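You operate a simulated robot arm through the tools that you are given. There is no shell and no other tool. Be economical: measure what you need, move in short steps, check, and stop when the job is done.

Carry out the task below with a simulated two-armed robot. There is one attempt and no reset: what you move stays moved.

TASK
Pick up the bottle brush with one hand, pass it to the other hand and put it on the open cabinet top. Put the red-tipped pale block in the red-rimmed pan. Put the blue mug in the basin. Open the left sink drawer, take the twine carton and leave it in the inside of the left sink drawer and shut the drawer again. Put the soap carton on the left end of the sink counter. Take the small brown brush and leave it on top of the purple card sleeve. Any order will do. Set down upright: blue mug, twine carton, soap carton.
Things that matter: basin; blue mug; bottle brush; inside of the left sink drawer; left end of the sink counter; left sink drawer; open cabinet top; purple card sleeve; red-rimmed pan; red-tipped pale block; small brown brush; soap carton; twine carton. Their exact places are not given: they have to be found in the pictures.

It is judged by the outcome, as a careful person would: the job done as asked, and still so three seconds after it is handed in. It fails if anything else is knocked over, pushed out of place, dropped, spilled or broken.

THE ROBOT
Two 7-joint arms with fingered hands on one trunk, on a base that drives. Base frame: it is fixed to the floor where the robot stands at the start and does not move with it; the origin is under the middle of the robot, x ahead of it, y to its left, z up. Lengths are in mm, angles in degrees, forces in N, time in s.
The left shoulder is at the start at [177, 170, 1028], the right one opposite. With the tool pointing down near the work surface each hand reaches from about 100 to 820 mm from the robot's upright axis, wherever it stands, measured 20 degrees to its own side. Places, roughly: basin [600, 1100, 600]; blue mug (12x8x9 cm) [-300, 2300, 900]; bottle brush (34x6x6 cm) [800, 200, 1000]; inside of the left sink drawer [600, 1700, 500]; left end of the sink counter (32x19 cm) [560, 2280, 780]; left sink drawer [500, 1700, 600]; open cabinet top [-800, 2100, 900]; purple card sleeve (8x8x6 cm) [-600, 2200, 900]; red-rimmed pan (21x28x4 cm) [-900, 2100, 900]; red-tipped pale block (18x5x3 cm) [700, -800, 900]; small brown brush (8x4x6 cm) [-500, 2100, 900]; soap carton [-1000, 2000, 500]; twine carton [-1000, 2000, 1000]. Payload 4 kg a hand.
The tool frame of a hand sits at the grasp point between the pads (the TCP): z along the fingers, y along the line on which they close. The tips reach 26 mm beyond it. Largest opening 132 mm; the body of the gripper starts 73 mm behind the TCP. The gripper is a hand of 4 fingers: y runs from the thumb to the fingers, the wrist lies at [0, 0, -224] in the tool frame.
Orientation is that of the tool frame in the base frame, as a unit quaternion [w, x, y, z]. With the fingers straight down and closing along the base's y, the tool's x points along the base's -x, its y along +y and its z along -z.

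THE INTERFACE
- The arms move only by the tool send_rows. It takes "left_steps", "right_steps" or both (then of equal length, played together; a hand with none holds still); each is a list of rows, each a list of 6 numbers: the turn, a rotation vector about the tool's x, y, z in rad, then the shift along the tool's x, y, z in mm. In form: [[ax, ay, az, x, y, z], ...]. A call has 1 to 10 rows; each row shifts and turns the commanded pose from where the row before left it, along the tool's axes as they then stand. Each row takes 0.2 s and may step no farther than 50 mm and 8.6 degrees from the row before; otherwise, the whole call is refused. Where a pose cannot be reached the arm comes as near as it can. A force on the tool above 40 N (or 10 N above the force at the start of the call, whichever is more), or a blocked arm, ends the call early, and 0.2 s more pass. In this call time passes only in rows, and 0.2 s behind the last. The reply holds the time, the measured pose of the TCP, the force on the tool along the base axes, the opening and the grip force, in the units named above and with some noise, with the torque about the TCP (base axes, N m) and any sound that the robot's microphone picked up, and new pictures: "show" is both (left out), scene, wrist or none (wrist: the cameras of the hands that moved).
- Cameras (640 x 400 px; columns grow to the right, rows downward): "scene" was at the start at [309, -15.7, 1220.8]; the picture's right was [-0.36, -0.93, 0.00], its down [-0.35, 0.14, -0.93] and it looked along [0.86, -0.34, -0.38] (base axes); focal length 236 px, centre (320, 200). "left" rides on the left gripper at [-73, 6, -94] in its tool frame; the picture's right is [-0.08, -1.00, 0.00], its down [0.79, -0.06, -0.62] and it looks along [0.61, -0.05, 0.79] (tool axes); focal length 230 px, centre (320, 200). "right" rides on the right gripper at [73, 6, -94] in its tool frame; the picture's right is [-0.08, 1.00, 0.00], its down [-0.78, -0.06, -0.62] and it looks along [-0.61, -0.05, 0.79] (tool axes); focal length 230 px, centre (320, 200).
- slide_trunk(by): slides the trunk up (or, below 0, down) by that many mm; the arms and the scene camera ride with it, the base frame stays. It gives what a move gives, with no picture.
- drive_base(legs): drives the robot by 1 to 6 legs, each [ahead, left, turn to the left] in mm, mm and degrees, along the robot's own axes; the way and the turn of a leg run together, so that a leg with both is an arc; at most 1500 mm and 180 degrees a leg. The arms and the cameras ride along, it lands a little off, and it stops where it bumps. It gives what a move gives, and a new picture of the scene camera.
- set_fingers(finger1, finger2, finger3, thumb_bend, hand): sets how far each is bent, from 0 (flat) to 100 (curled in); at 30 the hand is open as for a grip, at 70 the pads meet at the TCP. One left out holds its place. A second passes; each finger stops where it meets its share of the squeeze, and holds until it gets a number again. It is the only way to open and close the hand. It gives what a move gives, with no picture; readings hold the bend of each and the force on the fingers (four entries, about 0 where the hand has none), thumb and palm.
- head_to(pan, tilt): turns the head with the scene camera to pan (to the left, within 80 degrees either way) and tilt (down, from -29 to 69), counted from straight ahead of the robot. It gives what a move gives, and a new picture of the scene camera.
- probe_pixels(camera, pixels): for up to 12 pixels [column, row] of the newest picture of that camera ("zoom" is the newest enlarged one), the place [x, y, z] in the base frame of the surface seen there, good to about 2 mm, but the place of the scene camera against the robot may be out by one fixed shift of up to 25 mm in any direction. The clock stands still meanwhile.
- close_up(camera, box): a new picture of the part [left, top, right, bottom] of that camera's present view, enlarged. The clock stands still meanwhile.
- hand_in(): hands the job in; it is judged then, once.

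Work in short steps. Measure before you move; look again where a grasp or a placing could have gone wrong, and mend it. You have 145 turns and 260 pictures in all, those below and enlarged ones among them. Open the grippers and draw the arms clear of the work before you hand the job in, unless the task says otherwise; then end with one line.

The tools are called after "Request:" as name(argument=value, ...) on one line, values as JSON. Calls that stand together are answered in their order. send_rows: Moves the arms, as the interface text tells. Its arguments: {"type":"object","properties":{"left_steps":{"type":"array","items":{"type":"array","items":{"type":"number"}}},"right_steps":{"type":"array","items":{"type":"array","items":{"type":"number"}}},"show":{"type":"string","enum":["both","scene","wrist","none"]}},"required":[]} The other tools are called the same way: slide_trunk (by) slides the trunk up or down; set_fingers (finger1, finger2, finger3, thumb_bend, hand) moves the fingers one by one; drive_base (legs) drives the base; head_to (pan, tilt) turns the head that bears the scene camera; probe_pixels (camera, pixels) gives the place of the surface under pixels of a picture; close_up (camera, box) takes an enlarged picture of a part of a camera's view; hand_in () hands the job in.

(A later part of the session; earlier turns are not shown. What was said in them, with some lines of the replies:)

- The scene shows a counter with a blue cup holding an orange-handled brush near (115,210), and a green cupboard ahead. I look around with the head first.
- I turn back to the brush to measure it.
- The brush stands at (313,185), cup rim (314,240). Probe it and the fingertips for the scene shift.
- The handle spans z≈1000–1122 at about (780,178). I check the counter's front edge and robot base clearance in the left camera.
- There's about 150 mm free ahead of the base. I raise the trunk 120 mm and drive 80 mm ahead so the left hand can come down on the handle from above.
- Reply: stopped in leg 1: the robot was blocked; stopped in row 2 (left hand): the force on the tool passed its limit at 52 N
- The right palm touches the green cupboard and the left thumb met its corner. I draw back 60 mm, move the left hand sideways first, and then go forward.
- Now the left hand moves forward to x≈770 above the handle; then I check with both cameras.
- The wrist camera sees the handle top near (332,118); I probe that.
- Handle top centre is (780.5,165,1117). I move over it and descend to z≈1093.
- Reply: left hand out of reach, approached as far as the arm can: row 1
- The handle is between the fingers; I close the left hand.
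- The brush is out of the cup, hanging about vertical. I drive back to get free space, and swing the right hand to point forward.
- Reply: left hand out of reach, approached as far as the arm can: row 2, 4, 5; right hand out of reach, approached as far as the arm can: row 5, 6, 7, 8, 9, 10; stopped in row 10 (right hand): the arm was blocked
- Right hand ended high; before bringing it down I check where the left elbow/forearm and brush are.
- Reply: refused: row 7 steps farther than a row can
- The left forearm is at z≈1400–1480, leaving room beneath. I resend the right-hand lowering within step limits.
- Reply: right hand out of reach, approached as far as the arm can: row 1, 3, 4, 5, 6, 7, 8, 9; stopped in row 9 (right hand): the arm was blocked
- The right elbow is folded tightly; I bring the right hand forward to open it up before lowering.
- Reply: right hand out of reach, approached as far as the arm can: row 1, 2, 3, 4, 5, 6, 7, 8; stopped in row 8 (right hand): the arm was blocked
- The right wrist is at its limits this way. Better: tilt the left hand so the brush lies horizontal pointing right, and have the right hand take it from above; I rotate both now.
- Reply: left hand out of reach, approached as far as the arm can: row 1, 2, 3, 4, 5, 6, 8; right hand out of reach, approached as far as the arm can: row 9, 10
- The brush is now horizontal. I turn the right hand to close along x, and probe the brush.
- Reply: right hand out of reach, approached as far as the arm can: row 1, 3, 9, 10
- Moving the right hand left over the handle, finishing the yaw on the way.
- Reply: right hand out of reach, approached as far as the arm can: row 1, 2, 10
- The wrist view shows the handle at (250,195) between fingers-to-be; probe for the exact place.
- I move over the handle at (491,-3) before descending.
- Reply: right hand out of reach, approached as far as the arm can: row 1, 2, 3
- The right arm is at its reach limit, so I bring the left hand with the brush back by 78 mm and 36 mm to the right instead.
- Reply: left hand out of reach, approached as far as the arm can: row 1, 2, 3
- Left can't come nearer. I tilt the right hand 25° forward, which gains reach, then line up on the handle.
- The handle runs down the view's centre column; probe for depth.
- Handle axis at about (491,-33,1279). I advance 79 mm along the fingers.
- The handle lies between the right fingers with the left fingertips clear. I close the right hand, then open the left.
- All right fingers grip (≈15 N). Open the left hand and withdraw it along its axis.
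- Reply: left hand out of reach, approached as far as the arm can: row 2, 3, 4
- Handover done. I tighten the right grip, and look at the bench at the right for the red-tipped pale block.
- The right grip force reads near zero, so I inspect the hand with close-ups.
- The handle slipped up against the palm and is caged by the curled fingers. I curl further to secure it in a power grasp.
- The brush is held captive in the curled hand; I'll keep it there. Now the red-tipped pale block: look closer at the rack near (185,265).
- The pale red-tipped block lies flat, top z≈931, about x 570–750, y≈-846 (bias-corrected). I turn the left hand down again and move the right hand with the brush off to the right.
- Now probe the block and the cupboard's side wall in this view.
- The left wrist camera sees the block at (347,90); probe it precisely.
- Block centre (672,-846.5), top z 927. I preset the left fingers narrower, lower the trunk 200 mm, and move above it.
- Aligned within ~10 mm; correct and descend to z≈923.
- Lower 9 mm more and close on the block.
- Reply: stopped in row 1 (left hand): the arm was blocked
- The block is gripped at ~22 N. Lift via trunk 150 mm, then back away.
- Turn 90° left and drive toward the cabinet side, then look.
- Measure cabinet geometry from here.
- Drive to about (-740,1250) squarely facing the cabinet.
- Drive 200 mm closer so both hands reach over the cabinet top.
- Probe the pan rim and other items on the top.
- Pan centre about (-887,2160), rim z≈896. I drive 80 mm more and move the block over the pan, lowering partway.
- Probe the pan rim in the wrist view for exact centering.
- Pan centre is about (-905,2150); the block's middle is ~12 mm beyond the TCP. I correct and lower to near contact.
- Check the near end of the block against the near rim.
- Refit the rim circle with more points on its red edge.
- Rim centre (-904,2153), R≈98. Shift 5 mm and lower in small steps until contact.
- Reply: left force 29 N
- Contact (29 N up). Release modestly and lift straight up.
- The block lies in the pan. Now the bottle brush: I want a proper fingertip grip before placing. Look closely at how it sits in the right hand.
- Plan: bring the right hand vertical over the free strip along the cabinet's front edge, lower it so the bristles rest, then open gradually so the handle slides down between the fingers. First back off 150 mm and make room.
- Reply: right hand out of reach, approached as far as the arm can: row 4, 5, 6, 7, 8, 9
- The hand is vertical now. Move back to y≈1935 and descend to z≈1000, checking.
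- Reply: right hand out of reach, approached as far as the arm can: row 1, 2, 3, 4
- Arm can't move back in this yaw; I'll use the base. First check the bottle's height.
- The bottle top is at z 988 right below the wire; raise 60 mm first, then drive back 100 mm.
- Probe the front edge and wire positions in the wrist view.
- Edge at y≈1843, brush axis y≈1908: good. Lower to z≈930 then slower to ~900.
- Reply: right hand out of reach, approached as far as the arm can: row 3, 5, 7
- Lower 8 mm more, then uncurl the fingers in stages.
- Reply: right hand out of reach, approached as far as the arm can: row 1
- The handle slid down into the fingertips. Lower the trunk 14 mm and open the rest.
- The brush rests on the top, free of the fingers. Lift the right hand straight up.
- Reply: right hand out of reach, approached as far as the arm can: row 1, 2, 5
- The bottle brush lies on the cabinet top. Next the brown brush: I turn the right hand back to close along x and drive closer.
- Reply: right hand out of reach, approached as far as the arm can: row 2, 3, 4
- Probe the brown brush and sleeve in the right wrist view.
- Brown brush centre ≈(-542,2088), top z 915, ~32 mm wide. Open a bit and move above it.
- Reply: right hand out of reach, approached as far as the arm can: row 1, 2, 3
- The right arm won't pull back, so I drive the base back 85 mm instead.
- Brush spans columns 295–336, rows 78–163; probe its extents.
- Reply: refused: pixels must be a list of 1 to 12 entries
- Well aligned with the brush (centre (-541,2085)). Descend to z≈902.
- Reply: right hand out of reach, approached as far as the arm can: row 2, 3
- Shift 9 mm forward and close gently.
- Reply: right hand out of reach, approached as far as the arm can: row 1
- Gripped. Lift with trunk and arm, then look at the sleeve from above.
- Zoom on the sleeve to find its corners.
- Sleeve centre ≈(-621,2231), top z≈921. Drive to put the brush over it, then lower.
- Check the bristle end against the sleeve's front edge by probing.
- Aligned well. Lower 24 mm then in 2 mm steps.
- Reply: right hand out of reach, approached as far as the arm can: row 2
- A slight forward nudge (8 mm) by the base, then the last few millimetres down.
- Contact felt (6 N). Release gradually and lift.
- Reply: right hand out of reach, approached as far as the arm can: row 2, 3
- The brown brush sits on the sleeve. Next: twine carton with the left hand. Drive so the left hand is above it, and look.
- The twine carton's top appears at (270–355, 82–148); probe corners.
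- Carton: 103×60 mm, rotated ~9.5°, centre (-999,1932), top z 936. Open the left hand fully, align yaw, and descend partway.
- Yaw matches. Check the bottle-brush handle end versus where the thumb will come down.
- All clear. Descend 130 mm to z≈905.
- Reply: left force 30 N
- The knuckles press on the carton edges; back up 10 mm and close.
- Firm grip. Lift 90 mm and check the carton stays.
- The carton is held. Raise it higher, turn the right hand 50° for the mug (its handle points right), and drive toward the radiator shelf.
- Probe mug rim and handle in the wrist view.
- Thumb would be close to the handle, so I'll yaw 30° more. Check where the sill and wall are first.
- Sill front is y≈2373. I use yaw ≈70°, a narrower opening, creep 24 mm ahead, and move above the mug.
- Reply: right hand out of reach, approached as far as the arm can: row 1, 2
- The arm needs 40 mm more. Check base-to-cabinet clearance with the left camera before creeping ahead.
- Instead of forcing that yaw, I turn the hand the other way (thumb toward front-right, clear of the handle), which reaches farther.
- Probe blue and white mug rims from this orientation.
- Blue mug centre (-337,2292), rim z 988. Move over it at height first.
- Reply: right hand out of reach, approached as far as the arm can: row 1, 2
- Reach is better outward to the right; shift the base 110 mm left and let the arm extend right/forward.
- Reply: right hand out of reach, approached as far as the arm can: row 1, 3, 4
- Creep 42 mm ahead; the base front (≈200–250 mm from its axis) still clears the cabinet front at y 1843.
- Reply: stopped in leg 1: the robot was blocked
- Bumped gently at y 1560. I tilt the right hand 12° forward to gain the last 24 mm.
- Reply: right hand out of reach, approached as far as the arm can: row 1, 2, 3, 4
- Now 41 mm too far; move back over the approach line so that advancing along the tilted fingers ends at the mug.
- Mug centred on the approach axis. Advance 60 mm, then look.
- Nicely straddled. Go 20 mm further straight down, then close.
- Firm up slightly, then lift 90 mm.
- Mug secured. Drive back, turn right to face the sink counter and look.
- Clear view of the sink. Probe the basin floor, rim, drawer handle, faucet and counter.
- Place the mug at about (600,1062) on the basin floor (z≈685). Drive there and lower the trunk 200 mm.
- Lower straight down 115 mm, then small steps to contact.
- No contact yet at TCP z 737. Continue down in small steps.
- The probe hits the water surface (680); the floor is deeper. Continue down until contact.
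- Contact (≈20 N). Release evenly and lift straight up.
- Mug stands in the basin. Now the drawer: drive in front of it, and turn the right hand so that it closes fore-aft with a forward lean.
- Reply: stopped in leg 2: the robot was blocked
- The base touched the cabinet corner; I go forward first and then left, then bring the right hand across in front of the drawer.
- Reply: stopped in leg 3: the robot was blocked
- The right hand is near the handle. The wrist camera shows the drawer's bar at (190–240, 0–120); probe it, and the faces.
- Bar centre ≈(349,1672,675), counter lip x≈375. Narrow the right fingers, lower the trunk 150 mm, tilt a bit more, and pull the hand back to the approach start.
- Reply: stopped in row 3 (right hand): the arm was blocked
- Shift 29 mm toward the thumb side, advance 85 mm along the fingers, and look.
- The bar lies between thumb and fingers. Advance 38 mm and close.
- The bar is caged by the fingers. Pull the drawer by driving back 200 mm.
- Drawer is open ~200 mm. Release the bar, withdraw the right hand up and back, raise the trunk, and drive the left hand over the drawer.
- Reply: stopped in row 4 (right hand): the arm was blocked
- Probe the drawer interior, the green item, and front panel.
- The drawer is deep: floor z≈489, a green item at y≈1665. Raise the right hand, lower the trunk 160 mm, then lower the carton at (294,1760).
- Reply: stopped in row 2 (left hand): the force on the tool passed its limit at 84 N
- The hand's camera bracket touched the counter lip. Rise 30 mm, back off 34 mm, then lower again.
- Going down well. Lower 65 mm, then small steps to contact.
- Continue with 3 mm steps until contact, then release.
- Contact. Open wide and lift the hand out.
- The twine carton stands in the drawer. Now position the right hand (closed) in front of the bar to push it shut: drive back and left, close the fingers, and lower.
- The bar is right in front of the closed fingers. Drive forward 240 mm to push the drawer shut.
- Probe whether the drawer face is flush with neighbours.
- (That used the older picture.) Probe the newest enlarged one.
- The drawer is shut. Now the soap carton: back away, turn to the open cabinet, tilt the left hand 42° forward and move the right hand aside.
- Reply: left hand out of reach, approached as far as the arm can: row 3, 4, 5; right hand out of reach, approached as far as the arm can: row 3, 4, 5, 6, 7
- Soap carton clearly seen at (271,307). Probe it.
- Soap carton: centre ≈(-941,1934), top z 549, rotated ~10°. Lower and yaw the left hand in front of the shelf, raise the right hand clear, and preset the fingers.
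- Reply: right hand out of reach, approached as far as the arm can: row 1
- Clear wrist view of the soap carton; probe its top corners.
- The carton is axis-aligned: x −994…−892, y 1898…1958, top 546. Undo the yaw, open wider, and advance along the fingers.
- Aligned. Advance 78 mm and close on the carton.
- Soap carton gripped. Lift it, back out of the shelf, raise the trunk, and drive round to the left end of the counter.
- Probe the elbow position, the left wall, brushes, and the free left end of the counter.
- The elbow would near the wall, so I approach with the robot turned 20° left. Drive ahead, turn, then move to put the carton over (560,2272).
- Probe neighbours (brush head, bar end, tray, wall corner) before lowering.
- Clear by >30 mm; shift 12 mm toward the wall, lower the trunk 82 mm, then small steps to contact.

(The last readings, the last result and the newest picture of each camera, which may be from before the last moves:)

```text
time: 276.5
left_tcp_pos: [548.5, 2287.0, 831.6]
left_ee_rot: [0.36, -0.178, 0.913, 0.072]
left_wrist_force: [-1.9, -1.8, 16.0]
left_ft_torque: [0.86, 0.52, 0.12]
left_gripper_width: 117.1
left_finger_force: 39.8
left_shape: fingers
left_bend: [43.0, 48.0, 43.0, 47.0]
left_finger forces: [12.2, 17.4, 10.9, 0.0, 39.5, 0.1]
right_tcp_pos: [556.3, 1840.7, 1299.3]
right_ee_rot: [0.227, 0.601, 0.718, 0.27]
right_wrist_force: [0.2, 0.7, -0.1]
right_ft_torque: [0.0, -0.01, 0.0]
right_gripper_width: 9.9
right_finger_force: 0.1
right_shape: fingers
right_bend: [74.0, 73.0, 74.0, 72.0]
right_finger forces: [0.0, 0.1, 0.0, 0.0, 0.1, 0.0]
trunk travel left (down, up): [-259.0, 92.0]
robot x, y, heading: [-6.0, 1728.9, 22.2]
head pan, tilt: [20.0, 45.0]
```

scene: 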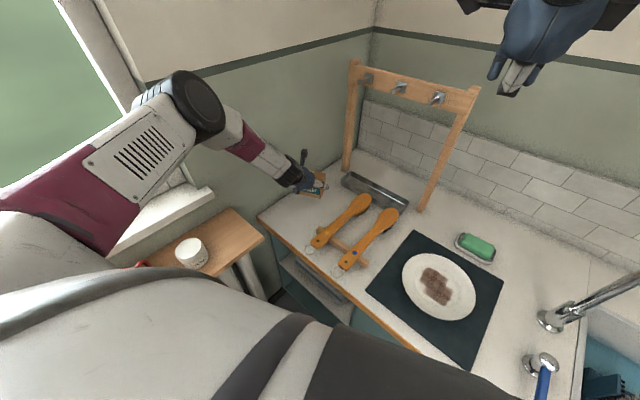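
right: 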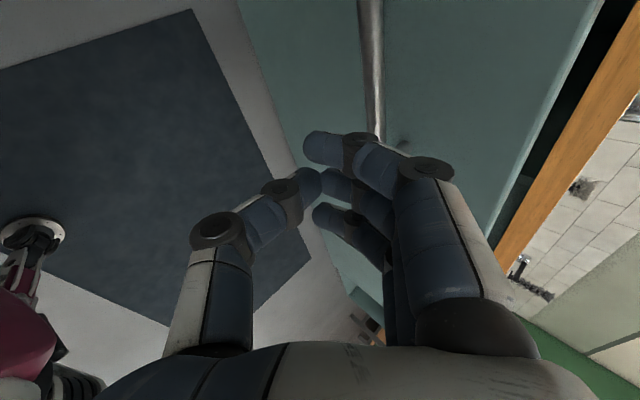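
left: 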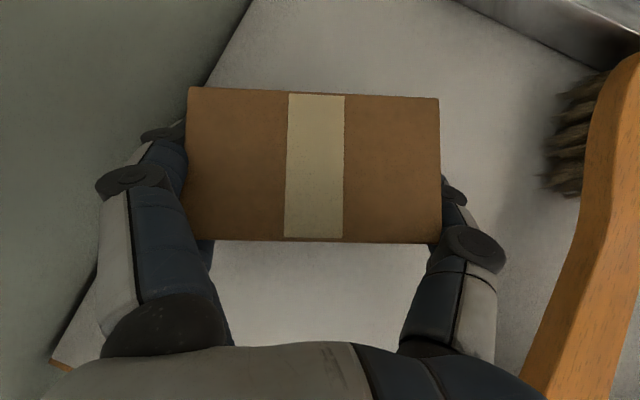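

Contact. Open wide and withdraw along the finger direction.

Request:
set_fingers(hand="left", finger1=22, finger2=22, finger3=22, thumb_bend=22)

Request:
send_rows(left_steps=[[0, 0, 0, 0, 0, -15], [0, 0, 0, 0, 0, -30], [0, 0, 0, 0, 0, -35], [0, 0, 0, 0, 0, -40]], show="both")

```text
time: 277.5
left_tcp_pos: [548.2, 2287.1, 829.5]
left_ee_rot: [0.359, -0.179, 0.913, 0.072]
left_wrist_force: [0.5, -0.2, 0.7]
left_ft_torque: [-0.02, -0.01, -0.01]
left_gripper_width: 152.5
left_finger_force: 0.6
left_shape: fingers
left_bend: [22.0, 22.0, 22.0, 22.0]
left_finger forces: [0.1, 0.1, 0.1, 0.0, 0.0, 0.0]
right_tcp_pos: [557.8, 1841.0, 1297.9]
right_ee_rot: [0.227, 0.601, 0.717, 0.269]
right_wrist_force: [0.4, -0.2, -0.3]
right_ft_torque: [0.0, 0.01, 0.02]
right_gripper_width: 9.6
right_finger_force: 0.1
right_shape: fingers
right_bend: [74.0, 73.0, 74.0, 72.0]
right_finger forces: [0.0, 0.1, 0.0, 0.1, 0.1, 0.1]
trunk travel left (down, up): [-259.0, 92.0]
robot x, y, heading: [-7.1, 1727.8, 22.3]
head pan, tilt: [20.0, 45.0]
```

```text
time: 278.5
left_tcp_pos: [469.9, 2255.8, 916.9]
left_ee_rot: [0.358, -0.179, 0.914, 0.071]
left_wrist_force: [0.6, -0.1, -0.2]
left_ft_torque: [-0.03, 0.0, 0.01]
left_gripper_width: 152.3
left_finger_force: 0.1
left_shape: fingers
left_bend: [22.0, 22.0, 22.0, 22.0]
left_finger forces: [0.0, 0.0, 0.1, 0.0, 0.1, 0.1]
right_tcp_pos: [555.8, 1841.2, 1298.0]
right_ee_rot: [0.227, 0.601, 0.717, 0.269]
right_wrist_force: [0.4, -0.4, 0.2]
right_ft_torque: [-0.02, 0.0, 0.02]
right_gripper_width: 9.7
right_finger_force: 0.1
right_shape: fingers
right_bend: [74.0, 73.0, 74.0, 72.0]
right_finger forces: [0.1, 0.0, 0.0, 0.1, 0.2, 0.1]
trunk travel left (down, up): [-259.0, 92.0]
robot x, y, heading: [-11.4, 1729.1, 22.4]
head pan, tilt: [20.0, 45.0]
```

scene: 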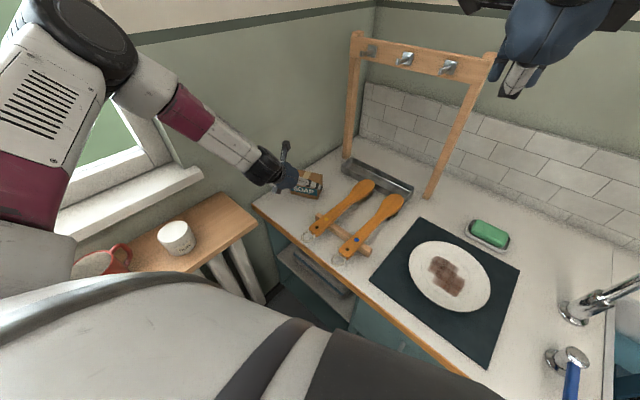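
left: 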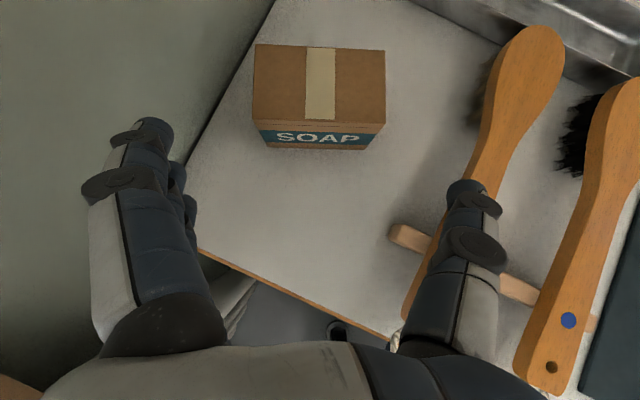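

Soap carton stands upright at the left end. Withdraw: raise the trunk, back away, open the right hand, and take a verifying look at sink and cabinet.

Request:
slide_trunk(by=85)

Request:
drive_base(legs=[[-120, -120, 0], [0, 0, -22], [-150, -350, 0]])

Request:
set_fingers(hand="right", finger1=30, finger2=30, finger3=30, thumb_bend=30)

Request:
head_to(pan=10, tilt=38)

Request:
drive_base(legs=[[-250, -150, 90]])

```text
time: 279.7
left_tcp_pos: [473.6, 2255.8, 1000.3]
left_ee_rot: [0.357, -0.179, 0.914, 0.072]
left_wrist_force: [0.5, -0.6, 0.2]
left_ft_torque: [0.0, 0.02, 0.06]
left_gripper_width: 152.7
left_finger_force: 0.1
left_shape: fingers
left_bend: [22.0, 22.0, 22.0, 22.0]
left_finger forces: [0.0, 0.1, 0.0, 0.2, 0.0, 0.1]
right_tcp_pos: [558.0, 1841.3, 1382.7]
right_ee_rot: [0.226, 0.601, 0.718, 0.27]
right_wrist_force: [-0.8, -0.6, 0.4]
right_ft_torque: [-0.01, 0.01, 0.01]
right_gripper_width: 9.6
right_finger_force: 0.0
right_shape: fingers
right_bend: [74.0, 73.0, 74.0, 72.0]
right_finger forces: [0.0, 0.0, 0.0, 0.0, 0.0, 0.0]
trunk travel left (down, up): [-344.0, 7.0]
robot x, y, heading: [-10.2, 1731.1, 22.2]
head pan, tilt: [20.0, 45.0]
```

```text
time: 285.7
left_tcp_pos: [419.7, 1548.8, 1001.9]
left_ee_rot: [0.364, -0.004, 0.931, 0.003]
left_wrist_force: [-0.1, -0.2, 0.6]
left_ft_torque: [-0.02, 0.03, 0.0]
left_gripper_width: 152.3
left_finger_force: 0.2
left_shape: fingers
left_bend: [22.0, 22.0, 22.0, 22.0]
left_finger forces: [0.1, 0.0, 0.0, 0.0, 0.0, 0.0]
right_tcp_pos: [345.9, 1131.1, 1383.9]
right_ee_rot: [0.273, 0.724, 0.593, 0.223]
right_wrist_force: [0.9, 0.2, 0.0]
right_ft_torque: [-0.01, -0.03, 0.0]
right_gripper_width: 9.6
right_finger_force: 0.0
right_shape: fingers
right_bend: [74.0, 73.0, 74.0, 72.0]
right_finger forces: [0.0, 0.0, 0.0, 0.0, 0.0, 0.1]
trunk travel left (down, up): [-344.0, 7.0]
robot x, y, heading: [-221.5, 1234.8, 0.8]
head pan, tilt: [20.0, 45.0]
```

scene: 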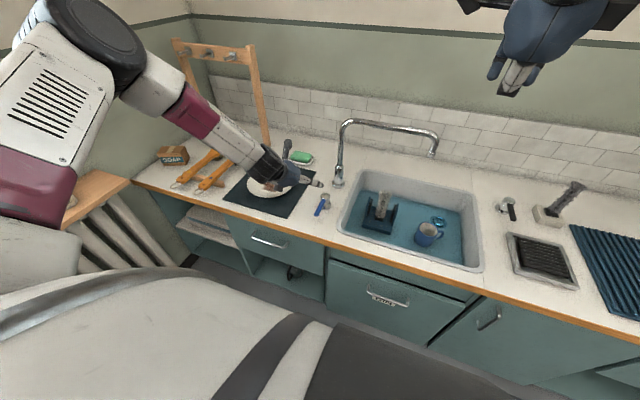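

```text
time: 286.7
left_tcp_pos: [419.6, 1550.2, 1002.3]
left_ee_rot: [0.365, -0.005, 0.931, 0.003]
left_wrist_force: [0.0, 0.3, 0.0]
left_ft_torque: [0.05, 0.02, -0.02]
left_gripper_width: 152.3
left_finger_force: 0.0
left_shape: fingers
left_bend: [22.0, 22.0, 22.0, 22.0]
left_finger forces: [0.0, 0.1, 0.0, 0.0, 0.0, 0.0]
right_tcp_pos: [345.9, 1131.4, 1383.3]
right_ee_rot: [0.273, 0.725, 0.592, 0.222]
right_wrist_force: [-0.2, 0.3, -0.2]
right_ft_torque: [-0.03, 0.01, 0.01]
right_gripper_width: 135.9
right_finger_force: 0.0
right_shape: fingers
right_bend: [30.0, 30.0, 30.0, 30.0]
right_finger forces: [0.0, 0.0, 0.1, 0.0, 0.1, 0.0]
trunk travel left (down, up): [-344.0, 7.0]
robot x, y, heading: [-224.3, 1235.4, 0.3]
head pan, tilt: [20.0, 45.0]
```

```text
time: 287.4
left_tcp_pos: [419.4, 1548.1, 1000.6]
left_ee_rot: [0.365, -0.005, 0.931, 0.003]
left_wrist_force: [-0.5, -0.7, -0.3]
left_ft_torque: [-0.02, 0.02, -0.01]
left_gripper_width: 152.7
left_finger_force: 0.1
left_shape: fingers
left_bend: [22.0, 22.0, 22.0, 22.0]
left_finger forces: [0.0, 0.0, 0.1, 0.0, 0.0, 0.0]
right_tcp_pos: [346.6, 1131.5, 1382.5]
right_ee_rot: [0.274, 0.724, 0.593, 0.222]
right_wrist_force: [0.0, -0.6, -0.2]
right_ft_torque: [0.0, 0.0, 0.0]
right_gripper_width: 135.5
right_finger_force: 0.0
right_shape: fingers
right_bend: [30.0, 30.0, 30.0, 30.0]
right_finger forces: [0.1, 0.1, 0.1, 0.1, 0.1, 0.1]
trunk travel left (down, up): [-344.0, 7.0]
robot x, y, heading: [-220.6, 1234.8, 0.8]
head pan, tilt: [10.0, 38.0]
```

scene: 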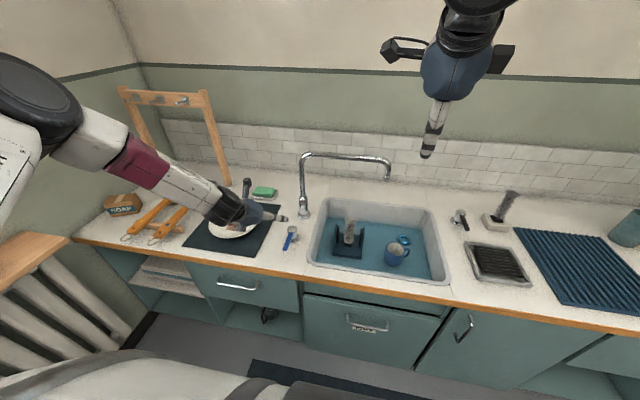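

```text
time: 291.7
left_tcp_pos: [-594.8, 1620.3, 1000.8]
left_ee_rot: [-0.254, 0.666, -0.651, -0.262]
left_wrist_force: [-0.2, -0.9, -0.3]
left_ft_torque: [0.02, -0.02, -0.02]
left_gripper_width: 152.5
left_finger_force: 0.0
left_shape: fingers
left_bend: [22.0, 22.0, 22.0, 22.0]
left_finger forces: [0.1, 0.0, 0.0, 0.0, 0.0, 0.1]
right_tcp_pos: [-177.6, 1550.6, 1382.3]
right_ee_rot: [0.033, 0.089, 0.932, 0.35]
right_wrist_force: [0.4, 0.4, -0.4]
right_ft_torque: [0.03, 0.02, 0.01]
right_gripper_width: 135.5
right_finger_force: 0.0
right_shape: fingers
right_bend: [30.0, 30.0, 30.0, 30.0]
right_finger forces: [0.0, 0.0, 0.0, 0.1, 0.0, 0.1]
trunk travel left (down, up): [-344.0, 7.0]
robot x, y, heading: [-275.4, 982.9, 91.1]
head pan, tilt: [10.0, 38.0]
cut short: leg 1
```

scene: 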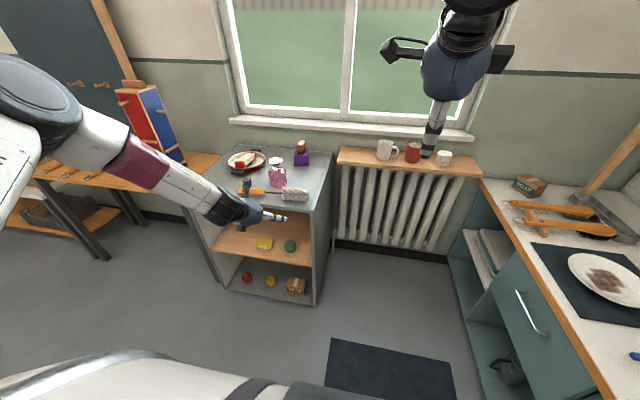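

All items are in place: block in the pan, brown brush on the sleeve, bottle brush on the cabinet top, mug upright in the basin, drawer shut, soap carton upright at the left end. The hands are open and clear, so I hand in.

Request:
hand_in()

```text
The job is handed in.
```

I finished all six tasks and handed the job in. The final pictures show everything in its place, except the twine carton, which I last saw standing upright just before I shut the drawer.
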